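You operate a simulated robot arm through the tools that you are given. There is no shell and no other tool. Be economical: measure what you need, move in short steps, check, and stop when the job is done.

You run a simulated robot arm. Do the job below in one go: nothing can be reset, and whatever is moved stays where it is left.

Task
Stack the empty bottle labelled "905" from the top of the steel table on top of the empty bottle marked "903". Then stack the steel tin marked "61" from the top of the steel table on top of the steel tin that says "62". Then take the teal pass card and put it on the pouch on the top of the steel table. Then put the white-cap bottle from the top of the steel cart on top of the carton there. Then stack the wash beaker marked "71" from the top of the island by the mixer on top of the wash beaker that says "74". Then open the hood cupboard door, take the fridge tube that says "A9" from the top of the island by the mixer and put it on the shelf of the hood cupboard and shut the door again. Keep to this order. Set down upright: teal pass card, white-cap bottle, fridge tube.

Only the result counts: the job must be done as asked and must still hold three seconds after the hand-in. Knocking over, shifting, dropping, spilling or breaking anything else fails it. Lids that push on must go on centred and level and be pressed home; caps that screw on are set level and turned clockwise until they are tight.

Robot
A 7-joint arm with a two-finger parallel gripper on a trunk, on a base that drives. Base frame: it is fixed to the floor where the robot stands at the start and does not move with it; the origin is under the middle of the robot, x ahead of it, y to its left, z up; the surface under the hand at the start is at about z = 85. Lengths are in cm, angles in degrees, forces in N, time in s.
With the tool pointing down near the work surface it reaches from about 42 to 90 cm from the robot's upright axis, wherever it stands. Its first joint turns from -115.0 to 115.0 degrees. Places, roughly: carton [0, 150, 75]; empty bottle [75, 0, 100]; fridge tube [-75, -50, 100]; hood cupboard door [40, -170, 40]; pouch [75, 75, 75]; shelf of the hood cupboard [60, -170, 40]; steel tin [75, 50, 100]; teal pass card [75, 100, 100]; wash beaker [-75, -50, 100]; white-cap bottle [-50, 150, 75]. Payload 3.91 kg.
The tool frame sits at the grasp point between the pads (the TCP): z along the fingers, y along the line on which they close. The tips reach 3 cm beyond it. The gripper opens to 11 cm. The fingers are 2 cm wide and 1 cm thick; the gripper's body (4.8 by 11.2 cm) begins 5.5 cm behind the TCP.
Orientation is told as [roll, pitch, yaw] about the base's x, y, z axes, in that order, counted from this pose: with the fingers straight down and closing along the base's y, the tool's x points along the base's -x, its y along +y and its z along -z.

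Tools
- The arm moves only by the tool play_rows. Its argument "increments" is a list of rows, each a list of 7 numbers: the finger opening in m, from 0 to 0.11, then the shift along the tool's x, y, z in m, then the turn, a rotation vector about the tool's x, y, z in degrees. In form: [[claw, tx, ty, tz, ax, ay, az], ...]. A call has 1 to 8 rows; each row shifts and turns the commanded pose from where the row before left it, along the tool's axes as they then stand. A row lasts 0.2 s, in which the tool goes at most 5 cm and 8.6 degrees; a call with a longer step from one row to the next is refused whole, and so is a gripper value outside its range. A pose out of reach is approached as far as the arm can. The call stops where the force on the tool passes 40 N (or 10 N more than at its start, if that is more) or the arm is blocked; 0.2 s more then pass. Each finger travels about 15.3 cm/s and halts on what it meets, pressing with about 21 N; the grip force reading is that of the motor and also rises with nothing between the fingers. The clock runs only during rows and for 0.2 s after the last one: add rows that do not move to give the fingers time. The reply holds the time, the measured pose of the TCP, the force on the tool along the base axes, the opening and the grip force, in the units named above and with some noise, with the torque about the TCP (base axes, N m) and any sound that the robot's microphone picked up.
- Cameras (640 x 400 px; columns grow to the right, rows downward): "scene" is now at [16.85, 14.4, 147.98]; the picture's right is [-0.92, -0.39, 0.00], its down [-0.34, 0.79, -0.50] and it looks along [0.20, -0.46, -0.86] (base axes); focal length 214 px, centre (320, 200). "wrist" rides on the gripper at [7.2, 1.7, -10.3] in the tool frame; the picture's right is [-0.23, 0.97, 0.00], its down [-0.76, -0.18, -0.62] and it looks along [-0.61, -0.14, 0.78] (tool axes); focal length 222 px, centre (320, 200). There is no depth. A picture from a camera that has moved, and an enlarged one, comes with that camera's place and axes in the base frame and with its lens.
- get_image(camera): a new picture of that camera. The clock stands still meanwhile.
- lift_body(by): slides the trunk up (or, below 0, down) by that many cm; the arm and the scene camera ride with it, the base frame stays. It gives what a move gives, with no picture.
- roll_base(legs): drives the robot by 1 to 6 legs, each [ahead, left, turn to the left] in cm, cm and degrees, along the robot's own axes; the way and the turn of a leg run together, so that a leg with both is an arc; at most 150 cm and 180 degrees a leg. The arm and the cameras ride along, it lands a little off, and it stops where it bumps. It gives what a move gives.
- head_to(pan, tilt): turns the head with the scene camera to pan (to the left, within 80 degrees either way) and tilt (down, from -29 to 69), counted from straight ahead of the robot. It gives what a move gives.
- close_up(camera, box): a new picture of the part [left, top, right, bottom] of that camera's present view, enlarged. The clock stands still meanwhile.
- finish_job(): hands the job in; it is judged then, once.

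Go step by step. Nothing tells you exact positions but the pictures and the camera data: compare them with the known pose of the tool, close in by small moves and look again before you grip or let go. The budget is 207 turns and 184 pictures, counting those below and the enlarged ones. Unless the task says otherwise, let go and move clear before handing in.

The tools are called as a command line: name --pt "numbers of a row" for each row, then --argument value for the rest, lists and objects as JSON in quotes. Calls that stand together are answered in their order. play_rows: Moves the arm, as the interface text tells. Its arguments: {"type":"object","properties":{"increments":{"type":"array","items":{"type":"array","items":{"type":"number"}}}},"required":["increments"]} The other tools are called the same way: lift_body (by) slides the trunk up or down; roll_base (legs) drives the base; head_to (pan, tilt) turns the head that bears the scene camera; get_image (camera) takes a picture; close_up (camera, box) takes an enlarged picture of a part of a camera's view; finish_job () hands the job in.

At the start:

```text
t: 0.0
eef_pos: [41.14, -37.43, 119.93]
tcp_rot: [-0.1, 0.0, 0.0]
contact_force: [-0.2, 0.9, 0.3]
wrist_torque: [0.0, -0.02, -0.02]
gripper_width: 11.02
grip_force: 0.2
trunk travel left (down, up): [-85.0, 14.0]
robot x, y, heading: [0.01, 0.25, -0.1]
head pan, tilt: [-66.7, 59.8]
```

scene: 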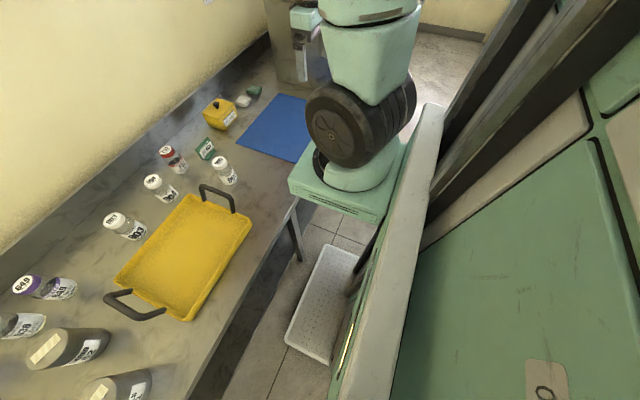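
wrist: 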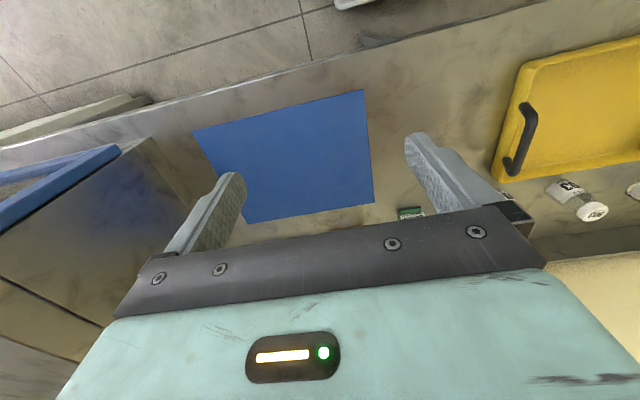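

I see the steel table to the right with a yellow tray, small bottles and jars. I will turn the head to survey the table first.

head_to --pan 0 --tilt 40

get_image --camera "scene"

head_to --pan 50 --tilt 40

get_image --camera "scene"

```text
t: 1.4
eef_pos: [41.12, -37.44, 120.1]
tcp_rot: [0.0, 0.0, 0.0]
contact_force: [0.9, -0.3, 0.3]
wrist_torque: [-0.07, 0.01, 0.01]
gripper_width: 11.0
grip_force: 0.2
trunk travel left (down, up): [-85.0, 14.0]
robot x, y, heading: [-0.22, 0.35, 0.2]
head pan, tilt: [0.0, 40.0]
```

```text
181 pictures are left
camera scene: at [22.71, 20.54, 150.63], right [0.0, -1.0, 0.0], down [-0.64, 0.0, -0.77], along [0.77, 0.0, -0.64], focal length 214 px, centre (320, 200)
```

scene: 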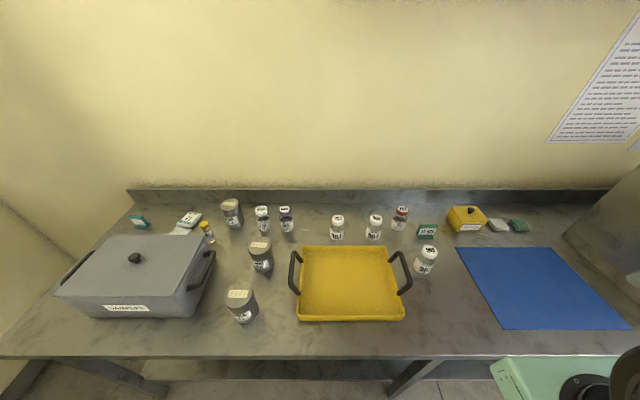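

```text
t: 2.6
eef_pos: [40.97, -37.42, 120.08]
tcp_rot: [0.0, 0.0, 0.0]
contact_force: [-0.9, 0.1, 0.5]
wrist_torque: [-0.02, -0.01, 0.02]
gripper_width: 11.03
grip_force: 0.2
trunk travel left (down, up): [-85.0, 14.0]
robot x, y, heading: [-0.29, 0.07, -0.3]
head pan, tilt: [50.0, 40.0]
```

```text
180 pictures are left
camera scene: at [19.68, 27.05, 150.63], right [0.77, -0.64, 0.0], down [-0.41, -0.49, -0.77], along [0.49, 0.59, -0.64], focal length 214 px, centre (320, 200)
```

scene: 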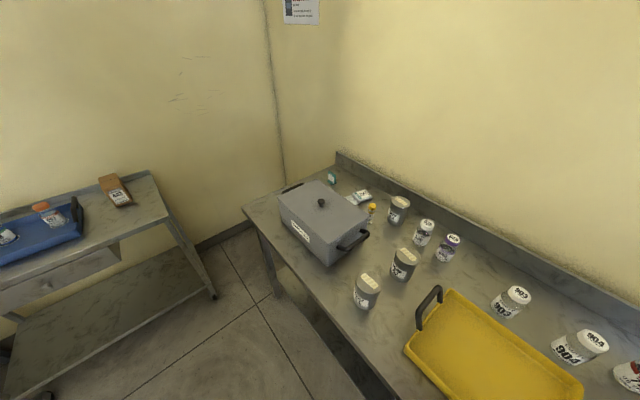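

The table is ahead; the bottles are in a row behind the yellow tray and the tins to the left. I'll read the labels in close-ups.

head_to --pan 0 --tilt 40

close_up --camera "scene" --box '[120, 190, 310, 330]'

close_up --camera "scene" --box '[300, 190, 540, 330]'

```text
t: 3.7
eef_pos: [41.05, -37.4, 120.13]
tcp_rot: [0.0, 0.1, 0.0]
contact_force: [0.1, 0.2, 0.2]
wrist_torque: [0.0, -0.03, -0.02]
gripper_width: 11.03
grip_force: 0.0
trunk travel left (down, up): [-85.0, 14.0]
robot x, y, heading: [0.05, 0.07, 0.1]
head pan, tilt: [0.0, 40.0]
```

```text
2.86 times, centred on (215, 260) of scene
camera zoom: at [22.71, 20.55, 150.63], right [0.0, -1.0, 0.0], down [-0.64, 0.0, -0.77], along [0.77, 0.0, -0.64], focal length 613 px, centre (620, 29)
```

zoom: 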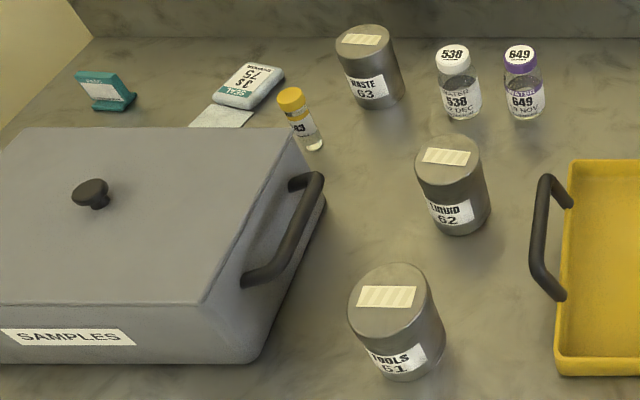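

```text
2.67 times, centred on (420, 260) of scene
camera zoom: at [22.71, 20.55, 150.63], right [0.0, -1.0, 0.0], down [-0.64, 0.0, -0.77], along [0.77, 0.0, -0.64], focal length 572 px, centre (53, 40)
```

zoom: 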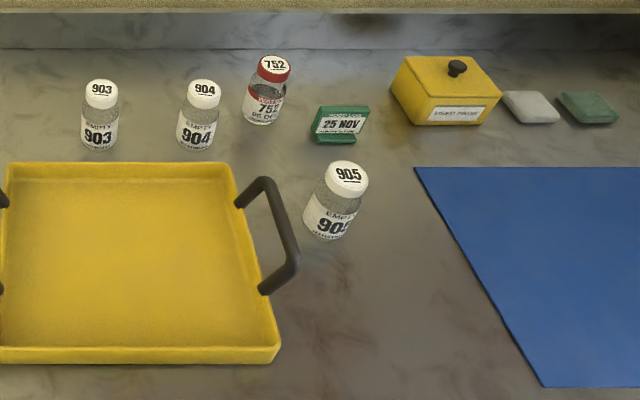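

905 is near (63.5, -13.8) and 903 near (77.5, 14), each about 11 cm tall. The tray handle is close to 905, so I will grip along x; I move over it and start turning.

play_rows --pt "0.11 -0.032 0.0337 0 0 0 0" --pt "0.11 -0.032 0.0337 0 0 0 0" --pt "0.11 -0.032 0.0337 0 0 0 0" --pt "0.11 -0.032 0.0337 0 0 0 0" --pt "0.11 -0.032 0.0337 0 0 0 0" --pt "0.11 -0.032 0.0337 0 0 0 0" --pt "0.11 -0.032 0.0337 0 0 0 0" --pt "0.11 0 0 0 0 0 -8.5"

play_rows --pt "0.11 0 0 0 0 0 -8.5" --pt "0.11 0 0 0 0 0 -8.5" --pt "0.11 0 0 0 0 0 -8.5" --pt "0.11 0 0 0 0 0 -8.5" --pt "0.11 0 0 0 0 0 -8.5" --pt "0.11 0 0 0 0 0 -8.5" --pt "0.11 0 0 0 0 0 -8.5" --pt "0.11 0 0 0 0 0 -8.5"

play_rows --pt "0.11 0 0 0.03 0 0 -6.5" --pt "0.11 0 0 0.03 0 0 -7"

get_image --camera "wrist"

get_image --camera "scene"

```text
t: 5.5
eef_pos: [63.44, -13.78, 120.26]
tcp_rot: [0.0, 0.0, 8.4]
contact_force: [-0.3, -0.3, 0.6]
wrist_torque: [-0.03, 0.0, 0.01]
gripper_width: 11.03
grip_force: 0.0
trunk travel left (down, up): [-85.0, 14.0]
robot x, y, heading: [-0.45, -0.32, -0.0]
head pan, tilt: [0.0, 40.0]
```

```text
t: 7.3
eef_pos: [63.39, -13.87, 120.22]
tcp_rot: [0.0, -0.2, 76.7]
contact_force: [-1.5, -0.3, 0.0]
wrist_torque: [-0.02, 0.02, 0.01]
gripper_width: 10.99
grip_force: 0.0
trunk travel left (down, up): [-85.0, 14.0]
robot x, y, heading: [-0.09, 0.16, -0.1]
head pan, tilt: [0.0, 40.0]
```

```text
t: 7.9
eef_pos: [63.38, -13.75, 114.14]
tcp_rot: [0.1, -0.1, 90.1]
contact_force: [-0.2, 0.4, -0.3]
wrist_torque: [-0.01, -0.06, 0.01]
gripper_width: 10.96
grip_force: 0.0
trunk travel left (down, up): [-85.0, 14.0]
robot x, y, heading: [-0.23, 0.23, -0.2]
head pan, tilt: [0.0, 40.0]
```

```text
177 pictures are left
camera wrist: at [61.69, -21.1, 124.52], right [-0.97, 0.23, 0.0], down [0.18, 0.76, 0.62], along [0.14, 0.61, -0.78], focal length 222 px, centre (320, 200)
```

wrist: 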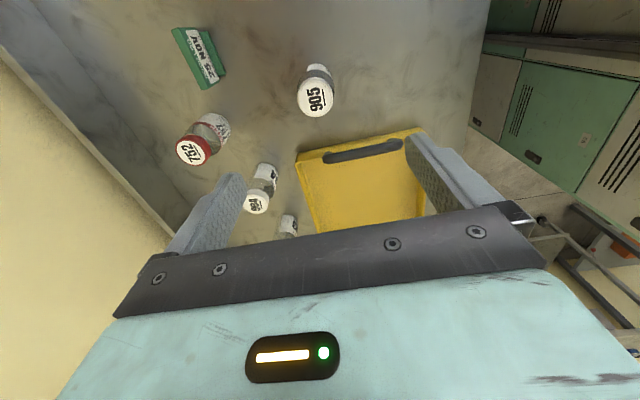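

```text
176 pictures are left
camera scene: at [22.67, 20.56, 150.64], right [0.0, -1.0, 0.0], down [-0.64, 0.0, -0.77], along [0.77, 0.0, -0.64], focal length 214 px, centre (320, 200)
```

scene: 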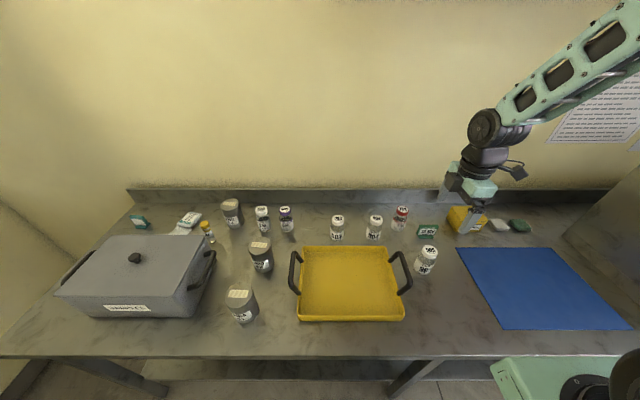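

Wrist view puts 905's cap at about (63.7, -14.2). Descending over it.

play_rows --pt "0.11 0.004 -0.003 0.04 0 0 0" --pt "0.11 0 0 0.045 0 0 0" --pt "0.11 0 0 0.045 0 0 0" --pt "0.11 0 0 0.045 0 0 0" --pt "0.11 0 0 0.03 0 0 0" --pt "0.11 0 0 0.022 0 0 0"

get_image --camera "wrist"

close_up --camera "scene" --box '[370, 180, 490, 300]'

```text
t: 9.3
eef_pos: [63.79, -14.22, 91.42]
tcp_rot: [0.1, 0.0, 90.0]
contact_force: [-0.7, -0.9, -0.1]
wrist_torque: [0.02, 0.01, -0.03]
gripper_width: 10.98
grip_force: 0.0
trunk travel left (down, up): [-85.0, 14.0]
robot x, y, heading: [0.09, 0.26, -0.0]
head pan, tilt: [0.0, 40.0]
```

```text
175 pictures are left
camera wrist: at [62.1, -21.54, 101.8], right [-0.97, 0.23, 0.0], down [0.18, 0.76, 0.62], along [0.14, 0.61, -0.78], focal length 222 px, centre (320, 200)
```

wrist: 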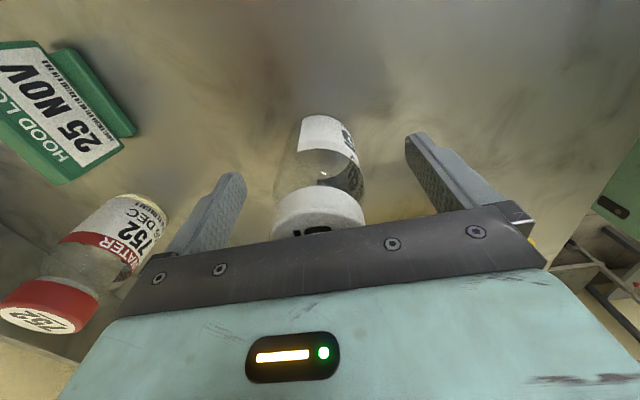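

```text
3.33 times, centred on (430, 240) of scene
camera zoom: at [22.69, 20.54, 150.64], right [0.0, -1.0, 0.0], down [-0.64, 0.0, -0.77], along [0.77, 0.0, -0.64], focal length 715 px, centre (-47, 67)
```

zoom: 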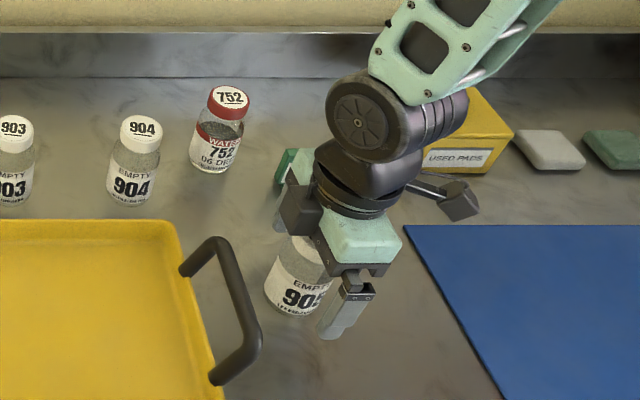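

The fingers straddle 905 properly. Closing the gripper and lifting slightly.

play_rows --pt "0.06 0 0 0 0 0 0" --pt "0.03 0 0 0 0 0 0" --pt "0.0 0 0 0 0 0 0" --pt "0.0 0 0 0 0 0 0" --pt "0.0 0 0 0 0 0 0" --pt "0.0 0 0 -0.01 0 0 0" --pt "0.0 0 0 -0.02 0 0 0"

get_image --camera "wrist"

close_up --camera "scene" --box '[370, 180, 490, 300]'

```text
t: 10.9
eef_pos: [63.84, -14.32, 94.39]
tcp_rot: [0.2, 0.1, 90.2]
contact_force: [-0.6, 0.1, -0.2]
wrist_torque: [0.01, -0.02, 0.05]
gripper_width: 5.07
grip_force: 20.7
trunk travel left (down, up): [-85.0, 14.0]
robot x, y, heading: [-0.14, 0.11, 0.0]
head pan, tilt: [0.0, 40.0]
```

```text
173 pictures are left
camera wrist: at [62.13, -21.59, 104.72], right [-0.97, 0.23, 0.0], down [0.18, 0.76, 0.62], along [0.14, 0.61, -0.78], focal length 222 px, centre (320, 200)
```

wrist: 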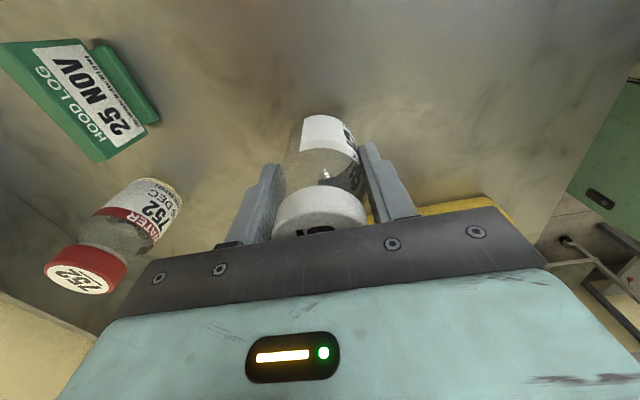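

```text
3.33 times, centred on (430, 240) of scene
camera zoom: at [22.74, 20.55, 150.63], right [0.0, -1.0, 0.0], down [-0.64, 0.0, -0.77], along [0.77, 0.0, -0.64], focal length 715 px, centre (-47, 67)
```

zoom: 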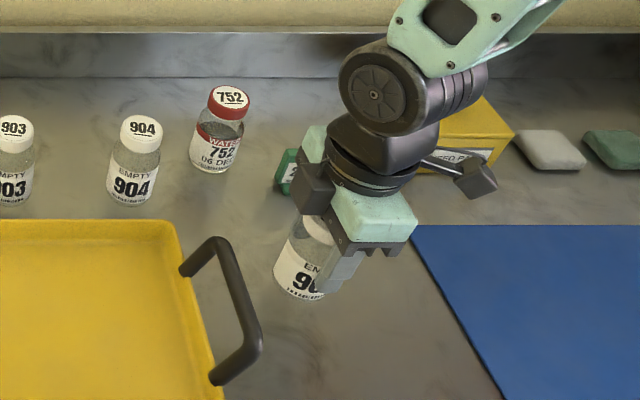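

Gripped 905 (5.07 cm wide), standing straight in the fingers. Raising it, and measuring 903 in an enlarged view.

play_rows --pt "0.0 0 0 -0.045 0 0 0" --pt "0.0 0 0 -0.045 0 0 0" --pt "0.0 0 0 -0.045 0 0 0" --pt "0.0 0 0 -0.045 0 0 0"

close_up --camera "scene" --box '[310, 200, 390, 250]'

```text
t: 11.9
eef_pos: [63.62, -14.2, 112.69]
tcp_rot: [0.1, -0.1, 90.0]
contact_force: [0.3, -0.7, -0.2]
wrist_torque: [-0.03, 0.06, -0.01]
gripper_width: 5.1
grip_force: 21.2
trunk travel left (down, up): [-85.0, 14.0]
robot x, y, heading: [0.06, 0.37, 0.1]
head pan, tilt: [0.0, 40.0]
```

```text
8.00 times, centred on (350, 225) of scene
camera zoom: at [22.76, 20.54, 150.62], right [0.0, -1.0, 0.0], down [-0.64, 0.0, -0.77], along [0.77, 0.0, -0.64], focal length 1716 px, centre (80, 0)
```

zoom: 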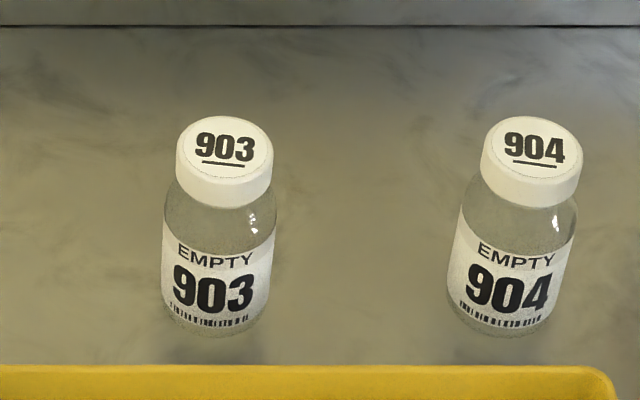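

903 stands at about (78.0, 13.85) with its top at 95.2. Carrying 905 over it.

play_rows --pt "0.0 -0.0401 -0.0206 0 0 0 0" --pt "0.0 -0.0401 -0.0206 0 0 0 0" --pt "0.0 -0.0401 -0.0206 0 0 0 0" --pt "0.0 -0.0401 -0.0206 0 0 0 0" --pt "0.0 -0.0401 -0.0206 0 0 0 0" --pt "0.0 -0.0401 -0.0206 0 0 0 0" --pt "0.0 -0.0401 -0.0206 0 0 0 0" --pt "0.0 0 0 0.05 0 0 0"

close_up --camera "scene" --box '[300, 160, 396, 250]'

get_image --camera "wrist"

```text
t: 13.7
eef_pos: [78.63, 13.79, 107.54]
tcp_rot: [-0.1, 0.0, 90.0]
contact_force: [-0.2, 0.7, -0.1]
wrist_torque: [0.01, 0.01, -0.01]
gripper_width: 5.05
grip_force: 20.8
trunk travel left (down, up): [-85.0, 14.0]
robot x, y, heading: [0.09, -0.02, -0.0]
head pan, tilt: [0.0, 40.0]
```

```text
4.44 times, centred on (348, 205) of scene
camera zoom: at [22.66, 20.54, 150.65], right [0.0, -1.0, 0.0], down [-0.64, 0.0, -0.77], along [0.77, 0.0, -0.64], focal length 953 px, centre (196, 178)
```

zoom: 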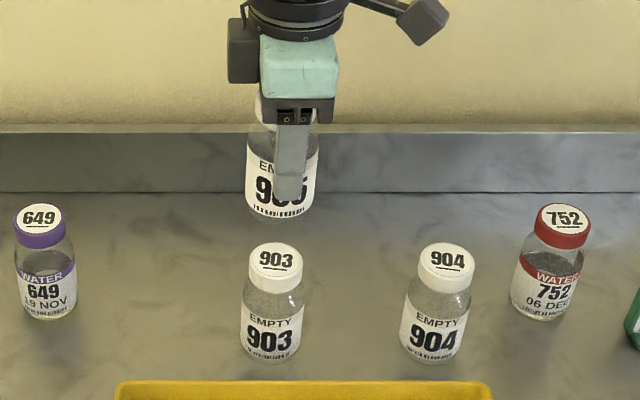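

```text
169 pictures are left
camera wrist: at [76.83, 6.53, 117.81], right [-0.97, 0.23, 0.0], down [0.18, 0.76, 0.62], along [0.14, 0.61, -0.78], focal length 222 px, centre (320, 200)
```

wrist: 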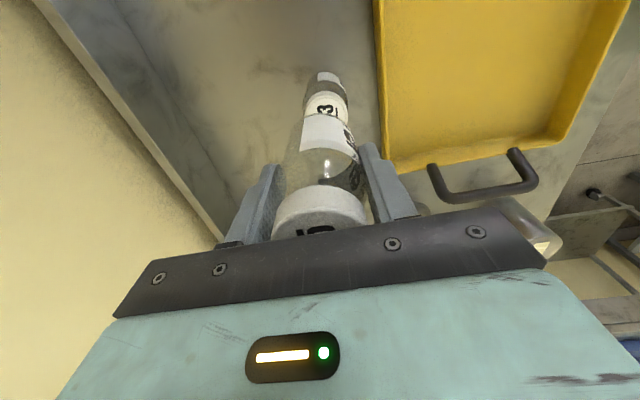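

905 is almost above 903; I correct by about 3 mm in x and go down close to contact.

play_rows --pt "0.0 -0.001 0.003 0.03 0 0 0" --pt "0.0 0 0 0.02 0 0 0" --pt "0.0 0 0 0 0 0 0"

close_up --camera "scene" --box '[310, 175, 374, 239]'

```text
t: 14.5
eef_pos: [78.08, 13.9, 102.36]
tcp_rot: [0.0, 0.1, 90.0]
contact_force: [0.0, -0.1, 0.6]
wrist_torque: [-0.02, 0.0, -0.02]
gripper_width: 5.05
grip_force: 21.0
trunk travel left (down, up): [-85.0, 14.0]
robot x, y, heading: [0.2, 0.16, 0.1]
head pan, tilt: [0.0, 40.0]
```

```text
6.25 times, centred on (342, 207) of scene
camera zoom: at [22.71, 20.55, 150.63], right [0.0, -1.0, 0.0], down [-0.64, 0.0, -0.77], along [0.77, 0.0, -0.64], focal length 1340 px, centre (182, 156)
```

zoom: 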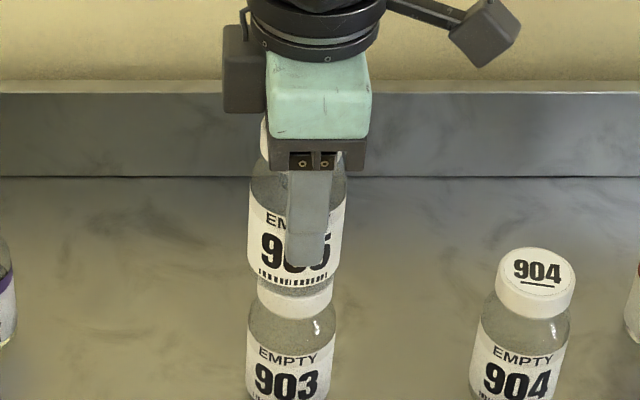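

Alignment looks good. Lowering gently to contact.

play_rows --pt "0.0 0 0 0.003 0 0 0" --pt "0.0 0 0 0.002 0 0 0" --pt "0.0 0 0 0.0015 0 0 0"

```text
t: 15.3
eef_pos: [77.89, 13.95, 101.85]
tcp_rot: [-0.2, 0.1, 89.9]
contact_force: [0.5, 0.2, 12.6]
wrist_torque: [-0.05, -0.03, -0.03]
gripper_width: 5.08
grip_force: 21.1
trunk travel left (down, up): [-85.0, 14.0]
robot x, y, heading: [0.03, 0.16, -0.0]
head pan, tilt: [0.0, 40.0]
```

Contact at 12.6 N. Releasing and rising clear.

play_rows --pt "0.0 0 0 -0.001 0 0 0" --pt "0.055 0 0 0 0 0 0" --pt "0.075 0 0 0 0 0 0" --pt "0.09 0 0 0 0 0 0" --pt "0.09 0 0 -0.03 0 0 0" --pt "0.09 0 0 -0.045 0 0 0" --pt "0.09 0 0 -0.045 0 0 0" --pt "0.09 0 0 -0.03 0 0 0"

close_up --camera "scene" --box '[310, 170, 390, 250]'

close_up --camera "scene" --box '[215, 190, 311, 330]'

```text
t: 17.1
eef_pos: [77.8, 14.08, 116.72]
tcp_rot: [0.1, 0.0, 89.9]
contact_force: [0.8, -0.1, -0.4]
wrist_torque: [0.01, 0.02, -0.01]
gripper_width: 9.01
grip_force: 0.0
trunk travel left (down, up): [-85.0, 14.0]
robot x, y, heading: [-0.25, -0.29, -0.3]
head pan, tilt: [0.0, 40.0]
```

```text
5.00 times, centred on (350, 210) of scene
camera zoom: at [22.73, 20.55, 150.63], right [0.0, -1.0, 0.0], down [-0.64, 0.0, -0.77], along [0.77, 0.0, -0.64], focal length 1072 px, centre (170, 150)
```

zoom: 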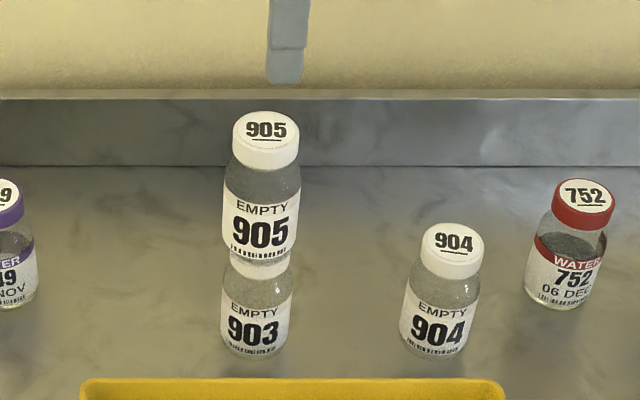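

```text
2.86 times, centred on (263, 260) of scene
camera zoom: at [22.73, 20.55, 150.63], right [0.0, -1.0, 0.0], down [-0.64, 0.0, -0.77], along [0.77, 0.0, -0.64], focal length 613 px, centre (483, 29)
```

zoom: 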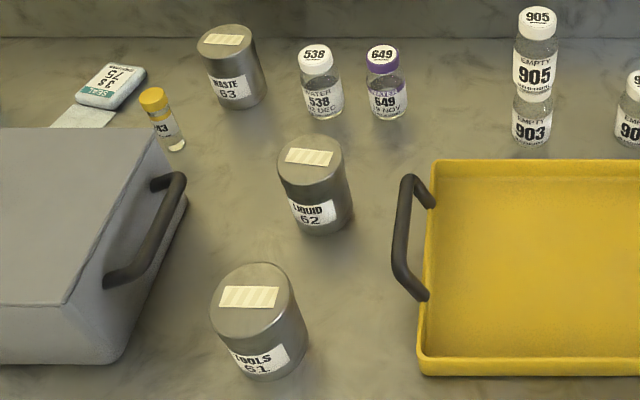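

905 stands on 903. Tin 61 is around (50, 42) and tin 62 near (66.5, 40.7), both about 9 cm tall and 8 cm wide. Moving over 61.

play_rows --pt "0.11 -0.035 0.0346 0 0 0 0" --pt "0.11 -0.035 0.0346 0 0 0 0" --pt "0.11 -0.035 0.0346 0 0 0 0" --pt "0.11 -0.035 0.0346 0 0 0 0" --pt "0.11 -0.035 0.0346 0 0 0 0" --pt "0.11 -0.035 0.0346 0 0 0 0" --pt "0.11 -0.035 0.0346 0 0 0 0" --pt "0.11 -0.035 0.0346 0 0 0 0"

get_image --camera "wrist"

head_to --pan 40 --tilt 50

get_image --camera "scene"

```text
t: 18.9
eef_pos: [50.47, 41.49, 116.74]
tcp_rot: [0.1, 0.1, 89.9]
contact_force: [-0.1, -0.4, 0.1]
wrist_torque: [0.05, 0.02, -0.02]
gripper_width: 11.02
grip_force: 0.1
trunk travel left (down, up): [-85.0, 14.0]
robot x, y, heading: [0.02, -0.06, 0.2]
head pan, tilt: [0.0, 40.0]
```

```text
165 pictures are left
camera wrist: at [48.67, 34.25, 127.06], right [-0.97, 0.23, 0.0], down [0.18, 0.76, 0.62], along [0.14, 0.61, -0.78], focal length 222 px, centre (320, 200)
```

wrist: 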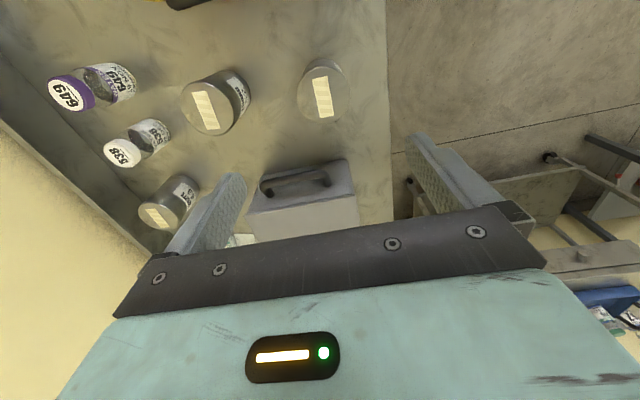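

```text
t: 20.0
eef_pos: [50.28, 41.57, 116.72]
tcp_rot: [0.0, 0.1, 90.0]
contact_force: [0.5, -0.5, -0.7]
wrist_torque: [0.02, 0.03, -0.05]
gripper_width: 11.0
grip_force: 0.0
trunk travel left (down, up): [-85.0, 14.0]
robot x, y, heading: [-0.01, -0.01, 0.3]
head pan, tilt: [40.0, 50.0]
```

```text
164 pictures are left
camera scene: at [20.11, 25.5, 149.22], right [0.64, -0.77, 0.0], down [-0.59, -0.49, -0.64], along [0.49, 0.41, -0.77], focal length 214 px, centre (320, 200)
```

scene: 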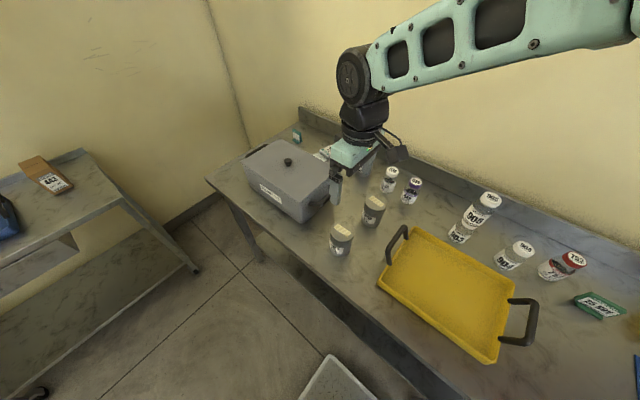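

Wrist view confirms 61 at about (49.9, 42.0). Descending around it.

play_rows --pt "0.11 -0.0045 0.0045 0.045 0 0 0" --pt "0.11 0 0 0.045 0 0 0" --pt "0.11 0 0 0.045 0 0 0" --pt "0.11 0 0 0.045 0 0 0"

get_image --camera "wrist"

close_up --camera "scene" --box '[280, 140, 420, 280]'

```text
t: 21.0
eef_pos: [49.85, 42.3, 98.72]
tcp_rot: [0.0, 0.0, 90.0]
contact_force: [0.1, 0.2, 0.1]
wrist_torque: [0.02, 0.0, -0.01]
gripper_width: 10.99
grip_force: 0.0
trunk travel left (down, up): [-85.0, 14.0]
robot x, y, heading: [0.23, 0.09, -0.2]
head pan, tilt: [40.0, 50.0]
```

```text
163 pictures are left
camera wrist: at [48.13, 35.05, 109.11], right [-0.97, 0.23, 0.0], down [0.18, 0.76, 0.62], along [0.14, 0.61, -0.78], focal length 222 px, centre (320, 200)
```

wrist: 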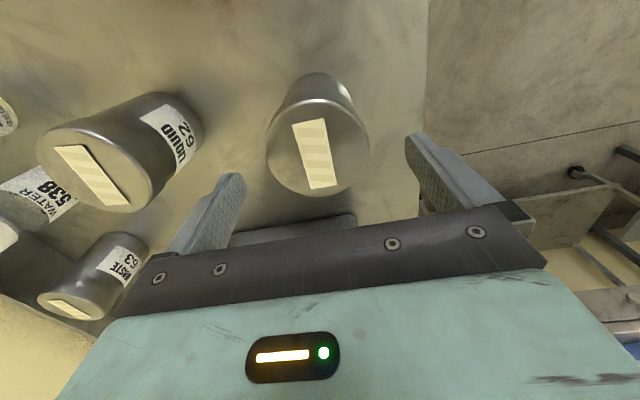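

```text
2.86 times, centred on (350, 210) of scene
camera zoom: at [20.08, 25.47, 149.23], right [0.64, -0.77, 0.0], down [-0.59, -0.49, -0.64], along [0.49, 0.41, -0.77], focal length 613 px, centre (234, 171)
```

zoom: 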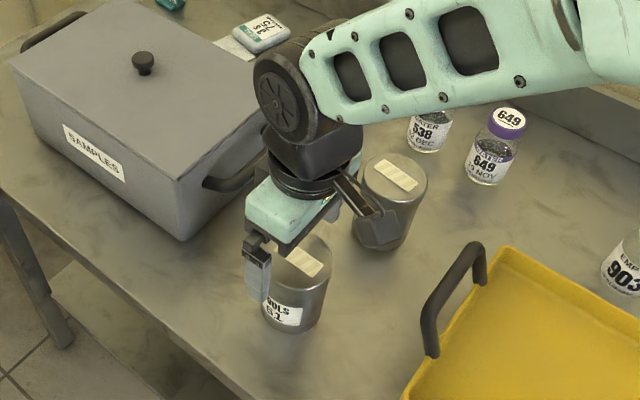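

61 is centred between the fingers. Down to grip height and close.

play_rows --pt "0.11 0.004 0 0.045 0 0 0" --pt "0.11 0 0 0.04 0 0 0" --pt "0.08 0 0 0 0 0 0" --pt "0.05 0 0 0 0 0 0" --pt "0.0 0 0 0 0 0 0" --pt "0.0 0 0 0 0 0 0" --pt "0.0 0 0 -0.01 0 0 0" --pt "0.0 0 0 -0.02 0 0 0"

get_image --camera "wrist"

close_up --camera "scene" --box '[280, 140, 420, 280]'

```text
t: 22.8
eef_pos: [49.77, 41.97, 93.25]
tcp_rot: [0.1, 0.0, 89.9]
contact_force: [0.1, -0.6, -2.5]
wrist_torque: [-0.01, -0.01, -0.02]
gripper_width: 6.95
grip_force: 21.0
trunk travel left (down, up): [-85.0, 14.0]
robot x, y, heading: [0.01, -0.14, 0.1]
head pan, tilt: [40.0, 50.0]
```

```text
161 pictures are left
camera wrist: at [48.1, 34.73, 103.64], right [-0.97, 0.23, 0.0], down [0.18, 0.76, 0.62], along [0.14, 0.61, -0.78], focal length 222 px, centre (320, 200)
```

wrist: 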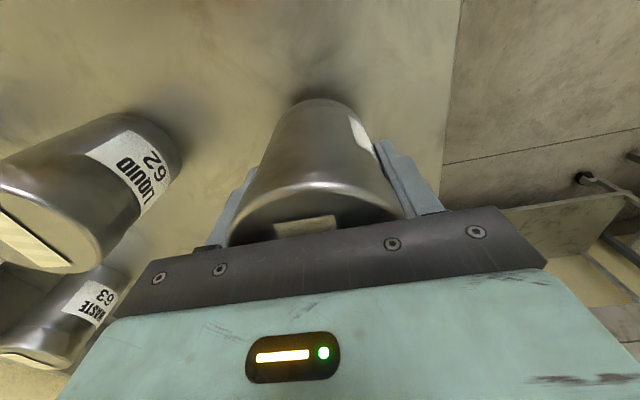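

```text
2.86 times, centred on (350, 210) of scene
camera zoom: at [20.13, 25.52, 149.2], right [0.64, -0.77, 0.0], down [-0.59, -0.49, -0.64], along [0.49, 0.41, -0.77], focal length 613 px, centre (234, 171)
```

zoom: 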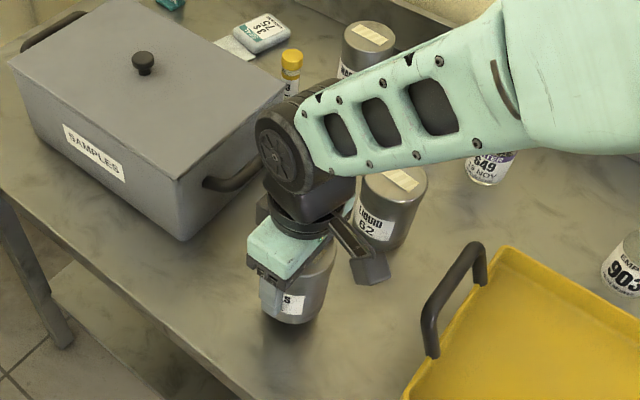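

Tin 61 is held (6.95 cm wide). Raising and moving over 62 near (66.3, 40.1).

play_rows --pt "0.0 0 0 -0.048 0 0 0" --pt "0.0 0 0 -0.048 0 0 0" --pt "0.0 0 0 -0.048 0 0 0" --pt "0.0 0.0045 -0.041 0 0 0 0" --pt "0.0 0.0045 -0.041 0 0 0 0" --pt "0.0 0.0045 -0.041 0 0 0 0" --pt "0.0 0.0045 -0.041 0 0 0 0" --pt "0.0 0 0 0 0 0 0"

get_image --camera "wrist"

close_up --camera "scene" --box '[310, 120, 430, 240]'

```text
t: 24.6
eef_pos: [66.2, 40.21, 107.49]
tcp_rot: [0.1, 0.0, 90.1]
contact_force: [0.5, 0.0, -3.5]
wrist_torque: [-0.02, -0.03, 0.0]
gripper_width: 6.93
grip_force: 21.1
trunk travel left (down, up): [-85.0, 14.0]
robot x, y, heading: [0.02, 0.14, -0.1]
head pan, tilt: [40.0, 50.0]
```

```text
159 pictures are left
camera wrist: at [64.58, 32.96, 117.93], right [-0.97, 0.23, 0.0], down [0.18, 0.76, 0.62], along [0.14, 0.61, -0.78], focal length 222 px, centre (320, 200)
```

wrist: 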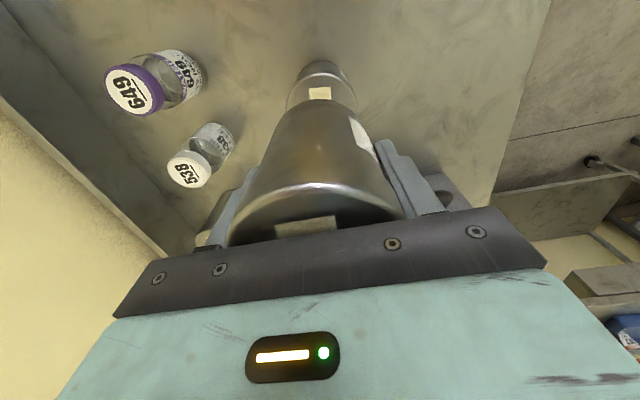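

```text
3.33 times, centred on (370, 180) of scene
camera zoom: at [20.12, 25.5, 149.21], right [0.64, -0.77, 0.0], down [-0.59, -0.49, -0.64], along [0.49, 0.41, -0.77], focal length 715 px, centre (153, 267)
```

zoom: 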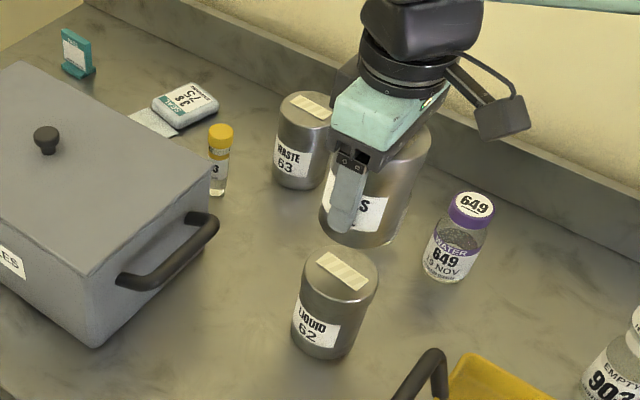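

61 sits almost exactly over 62. Lowering to just above it and checking.

play_rows --pt "0.0 0 0 0.03 0 0 0" --pt "0.0 0 0 0.025 0 0 0" --pt "0.0 0 0 0.0 0 0 0"

close_up --camera "scene" --box '[340, 150, 420, 230]'

get_image --camera "wrist"

```text
t: 25.4
eef_pos: [66.3, 40.28, 102.18]
tcp_rot: [0.0, 0.0, 90.1]
contact_force: [-0.1, -0.7, -2.8]
wrist_torque: [0.01, -0.01, 0.02]
gripper_width: 6.96
grip_force: 20.9
trunk travel left (down, up): [-85.0, 14.0]
robot x, y, heading: [-0.12, -0.19, 0.2]
head pan, tilt: [40.0, 50.0]
```

```text
5.00 times, centred on (380, 190) of scene
camera zoom: at [20.12, 25.51, 149.21], right [0.64, -0.77, 0.0], down [-0.59, -0.49, -0.64], along [0.49, 0.41, -0.77], focal length 1072 px, centre (20, 250)
```

zoom: 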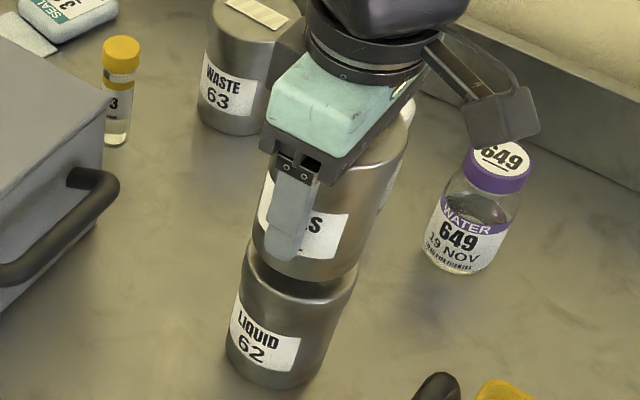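

```text
156 pictures are left
camera wrist: at [64.58, 32.98, 112.46], right [-0.97, 0.23, 0.0], down [0.18, 0.76, 0.62], along [0.14, 0.61, -0.78], focal length 222 px, centre (320, 200)
```

wrist: 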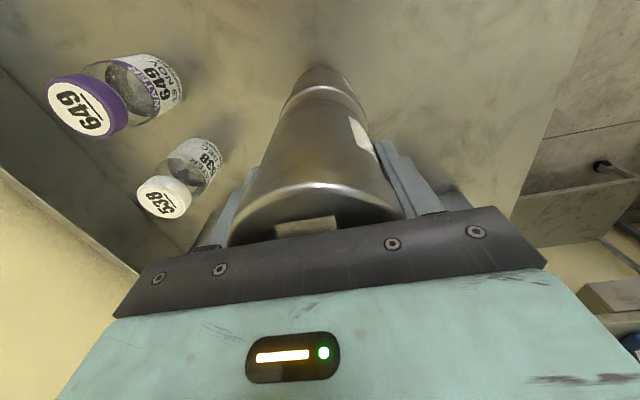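

Aligned well. Lowering step by step to contact.

play_rows --pt "0.0 0 0 0.01 0 0 0" --pt "0.0 0 0 0.004 0 0 0" --pt "0.0 0 0 0.003 0 0 0"

```text
t: 26.2
eef_pos: [66.23, 40.16, 100.98]
tcp_rot: [-0.2, -0.2, 89.9]
contact_force: [-0.6, -3.4, 20.3]
wrist_torque: [-0.35, 0.5, 0.09]
gripper_width: 6.96
grip_force: 21.9
trunk travel left (down, up): [-85.0, 14.0]
robot x, y, heading: [-0.01, -0.2, 0.1]
head pan, tilt: [40.0, 50.0]
```

Contact made. I relieve the push and look before letting go.

play_rows --pt "0.0 0 0 -0.003 0 0 0" --pt "0.0 0 0 0 0 0 0"

close_up --camera "scene" --box '[340, 150, 420, 230]'

```text
t: 26.8
eef_pos: [66.37, 40.18, 100.88]
tcp_rot: [0.0, 0.0, 90.1]
contact_force: [4.9, 2.5, 11.2]
wrist_torque: [0.36, -0.28, -0.09]
gripper_width: 6.98
grip_force: 21.3
trunk travel left (down, up): [-85.0, 14.0]
robot x, y, heading: [-0.15, 0.09, 0.1]
head pan, tilt: [40.0, 50.0]
```

```text
5.00 times, centred on (380, 190) of scene
camera zoom: at [20.09, 25.49, 149.22], right [0.64, -0.77, 0.0], down [-0.59, -0.49, -0.64], along [0.49, 0.41, -0.77], focal length 1072 px, centre (20, 250)
```

zoom: 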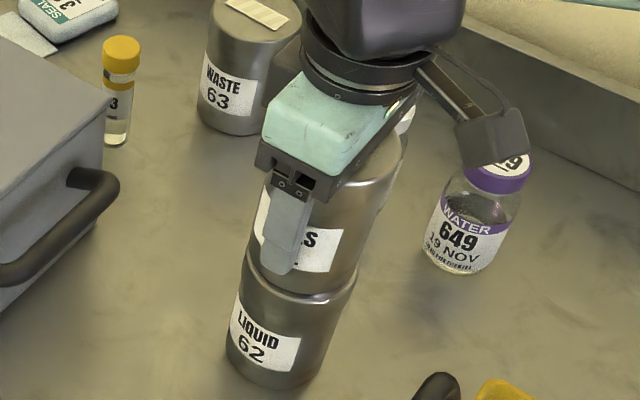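

The tins sit concentric. Releasing and rising.

play_rows --pt "0.0 0 0 -0.001 0 0 0" --pt "0.075 0 0 0 0 0 0" --pt "0.09 0 0 0 0 0 0" --pt "0.1 0 0 0 0 0 0" --pt "0.1 0 0 -0.03 0 0 0" --pt "0.1 0 0 -0.045 0 0 0" --pt "0.1 0 0 -0.045 0 0 0" --pt "0.1 0 0 -0.03 0 0 0"

close_up --camera "scene" --box '[220, 100, 420, 240]'

get_image --camera "wrist"

```text
t: 28.6
eef_pos: [66.26, 40.2, 116.12]
tcp_rot: [0.0, 0.0, 90.0]
contact_force: [-0.1, -0.6, 0.7]
wrist_torque: [-0.01, 0.01, 0.0]
gripper_width: 9.99
grip_force: 0.0
trunk travel left (down, up): [-85.0, 14.0]
robot x, y, heading: [-0.08, 0.2, -0.1]
head pan, tilt: [40.0, 50.0]
```

```text
2.86 times, centred on (320, 170) of scene
camera zoom: at [20.12, 25.52, 149.21], right [0.64, -0.77, 0.0], down [-0.59, -0.49, -0.64], along [0.49, 0.41, -0.77], focal length 613 px, centre (320, 286)
```

zoom: 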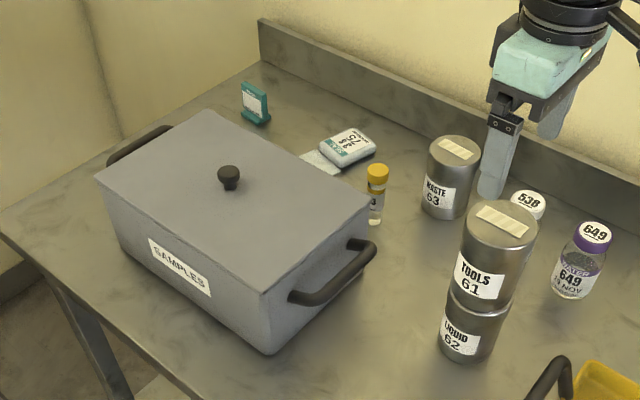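

```text
153 pictures are left
camera wrist: at [64.49, 32.99, 126.38], right [-0.97, 0.23, 0.0], down [0.18, 0.76, 0.62], along [0.14, 0.61, -0.78], focal length 222 px, centre (320, 200)
```

wrist: 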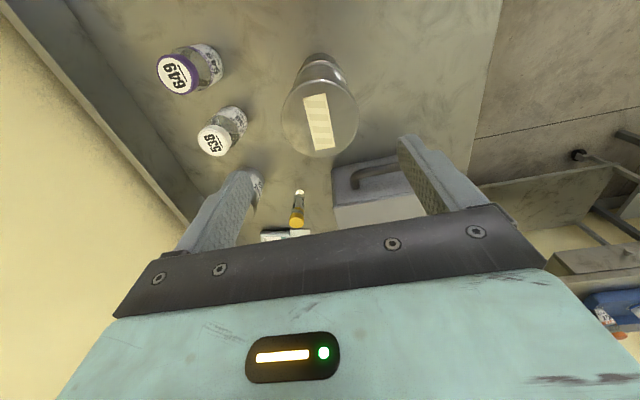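

Tins stacked. Now the teal card at the far left corner and the pouch; taking enlarged views.

close_up --camera "scene" --box '[285, 115, 365, 165]'

```text
8.00 times, centred on (325, 140) of scene
camera zoom: at [20.12, 25.52, 149.21], right [0.64, -0.77, 0.0], down [-0.59, -0.49, -0.64], along [0.49, 0.41, -0.77], focal length 1716 px, centre (280, 680)
```

zoom: 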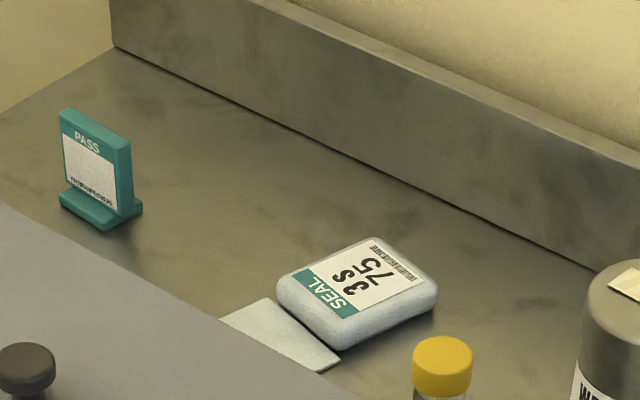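

Card foot is at about x 82.7–85.6, y 91.9–96.4, plate about 6 cm high facing the robot; the pouch centre is near (86, 75). Both need the robot moved left, so I first pull the arm back in front of the robot.

play_rows --pt "0.06 0.045 0.008 -0.01 0 0 0" --pt "0.06 0.045 0.008 -0.01 0 0 0" --pt "0.06 0.045 0.008 -0.01 0 0 0" --pt "0.06 0.045 0.008 -0.01 0 0 0" --pt "0.06 0.045 0.008 0 0 0 0" --pt "0.06 0.045 0.008 0 0 0 0" --pt "0.06 0.045 0.008 0 0 0 0"

roll_base --legs '[[0, 70, 0]]'

head_to --pan 20 --tilt 40

get_image --camera "scene"

```text
t: 30.2
eef_pos: [60.62, 8.83, 119.86]
tcp_rot: [0.0, 0.1, 90.1]
contact_force: [0.2, 0.9, -1.1]
wrist_torque: [-0.01, 0.03, -0.01]
gripper_width: 5.99
grip_force: 0.0
trunk travel left (down, up): [-85.0, 14.0]
robot x, y, heading: [-0.33, 0.28, -0.0]
head pan, tilt: [40.0, 50.0]
```

```text
t: 34.0
eef_pos: [59.96, 79.64, 119.97]
tcp_rot: [0.0, 0.1, 90.6]
contact_force: [0.4, 0.5, 0.9]
wrist_torque: [-0.04, 0.02, -0.01]
gripper_width: 5.97
grip_force: 0.0
trunk travel left (down, up): [-85.0, 14.0]
robot x, y, heading: [-0.71, 70.06, 0.9]
head pan, tilt: [40.0, 50.0]
```

```text
t: 34.9
eef_pos: [59.99, 79.74, 119.68]
tcp_rot: [0.0, 0.0, 90.6]
contact_force: [0.0, -0.9, 0.3]
wrist_torque: [0.02, 0.01, 0.04]
gripper_width: 6.01
grip_force: 0.1
trunk travel left (down, up): [-85.0, 14.0]
robot x, y, heading: [-1.07, 70.23, 0.9]
head pan, tilt: [20.0, 40.0]
```

```text
151 pictures are left
camera scene: at [21.4, 93.85, 150.63], right [0.36, -0.93, 0.0], down [-0.6, -0.23, -0.77], along [0.72, 0.27, -0.64], focal length 214 px, centre (320, 200)
```

scene: 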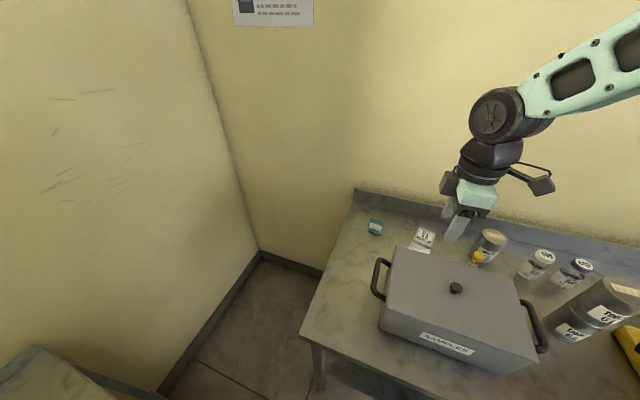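

The wall is clear. Driving a bit closer to the table, then close-up of card and pouch.

roll_base --legs '[[7, 2, -0.7]]'

close_up --camera "scene" --box '[350, 200, 446, 260]'

get_image --camera "wrist"

```text
t: 35.9
eef_pos: [67.02, 81.16, 119.9]
tcp_rot: [0.0, 0.0, 90.2]
contact_force: [-0.5, 0.8, -0.1]
wrist_torque: [-0.02, -0.01, 0.0]
gripper_width: 6.0
grip_force: 0.2
trunk travel left (down, up): [-85.0, 14.0]
robot x, y, heading: [6.74, 71.96, 0.4]
head pan, tilt: [20.0, 40.0]
```

```text
6.67 times, centred on (398, 230) of scene
camera zoom: at [28.66, 95.69, 150.64], right [0.35, -0.94, 0.0], down [-0.6, -0.22, -0.77], along [0.72, 0.26, -0.64], focal length 1430 px, centre (-200, 0)
```

zoom: 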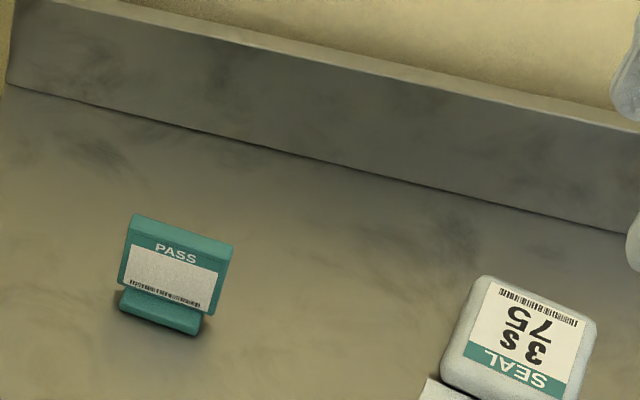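

```text
149 pictures are left
camera wrist: at [65.4, 73.86, 130.2], right [-0.97, 0.22, 0.0], down [0.18, 0.76, 0.62], along [0.14, 0.61, -0.78], focal length 222 px, centre (320, 200)
```

wrist: 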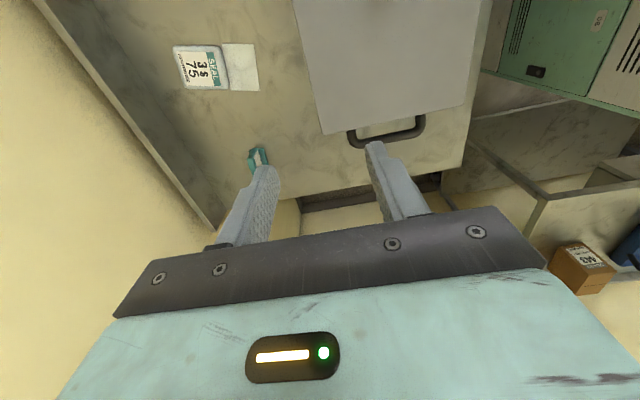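

Card plate is about x 83.5–84.8, y 92.2–96.3, top near 90.8, turned roughly 5°. Moving above it.

play_rows --pt "0.06 -0.0217 -0.0287 0.015 0 0 0" --pt "0.06 -0.0217 -0.0287 0.015 0 0 0" --pt "0.06 -0.0217 -0.0287 0.015 0 0 0" --pt "0.06 -0.0217 -0.0287 0.015 0 0 0" --pt "0.06 -0.0217 -0.0287 0.015 0 0 0" --pt "0.06 -0.0217 -0.0287 0.015 0 0 0" --pt "0.06 0 0 0.02 0 0 5" --pt "0.06 0 0 0 0 0 0"

get_image --camera "wrist"

close_up --camera "scene" --box '[340, 180, 436, 260]'

```text
t: 37.7
eef_pos: [84.29, 94.53, 108.69]
tcp_rot: [0.0, 0.0, 85.2]
contact_force: [0.6, -0.5, -0.3]
wrist_torque: [0.0, 0.01, -0.01]
gripper_width: 6.0
grip_force: 0.0
trunk travel left (down, up): [-85.0, 14.0]
robot x, y, heading: [6.35, 71.96, 0.3]
head pan, tilt: [20.0, 40.0]
```

```text
148 pictures are left
camera wrist: at [81.93, 87.44, 119.11], right [-0.95, 0.31, 0.0], down [0.24, 0.74, 0.62], along [0.19, 0.59, -0.78], focal length 222 px, centre (320, 200)
```

wrist: 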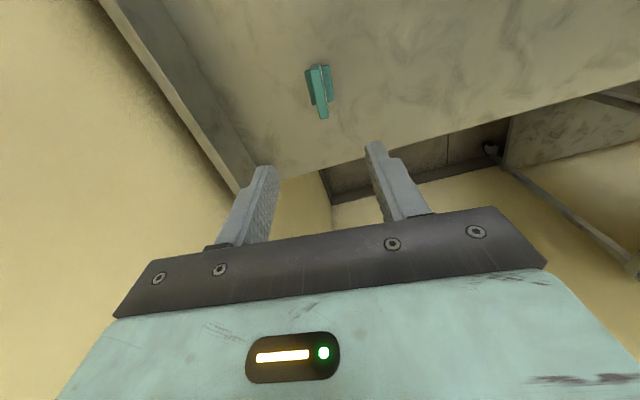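

```text
5.00 times, centred on (388, 220) of scene
camera zoom: at [28.69, 95.7, 150.63], right [0.35, -0.94, 0.0], down [-0.6, -0.22, -0.77], along [0.72, 0.26, -0.64], focal length 1072 px, centre (-20, 100)
```

zoom: 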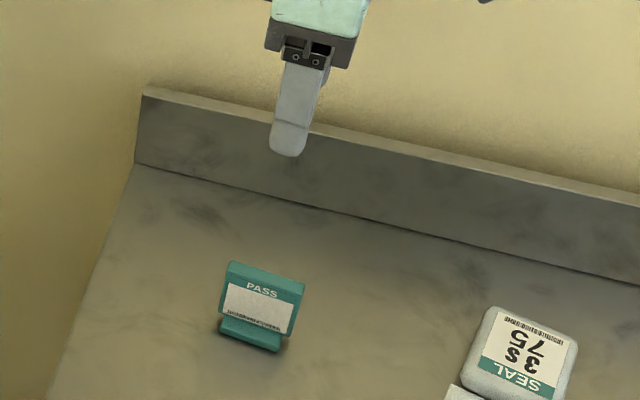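

close_up --camera "wrist" --box '[280, 50, 360, 130]'

```text
5.00 times, centred on (320, 90) of wrist
camera zoom: at [81.93, 87.44, 119.11], right [-0.95, 0.31, 0.0], down [0.24, 0.74, 0.62], along [0.19, 0.59, -0.78], focal length 1111 px, centre (320, 750)
```

zoom: 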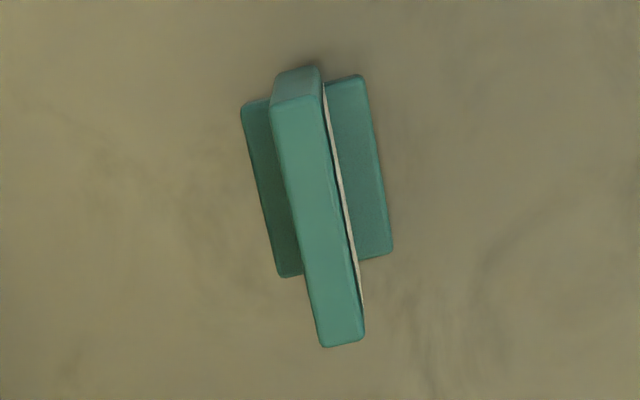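

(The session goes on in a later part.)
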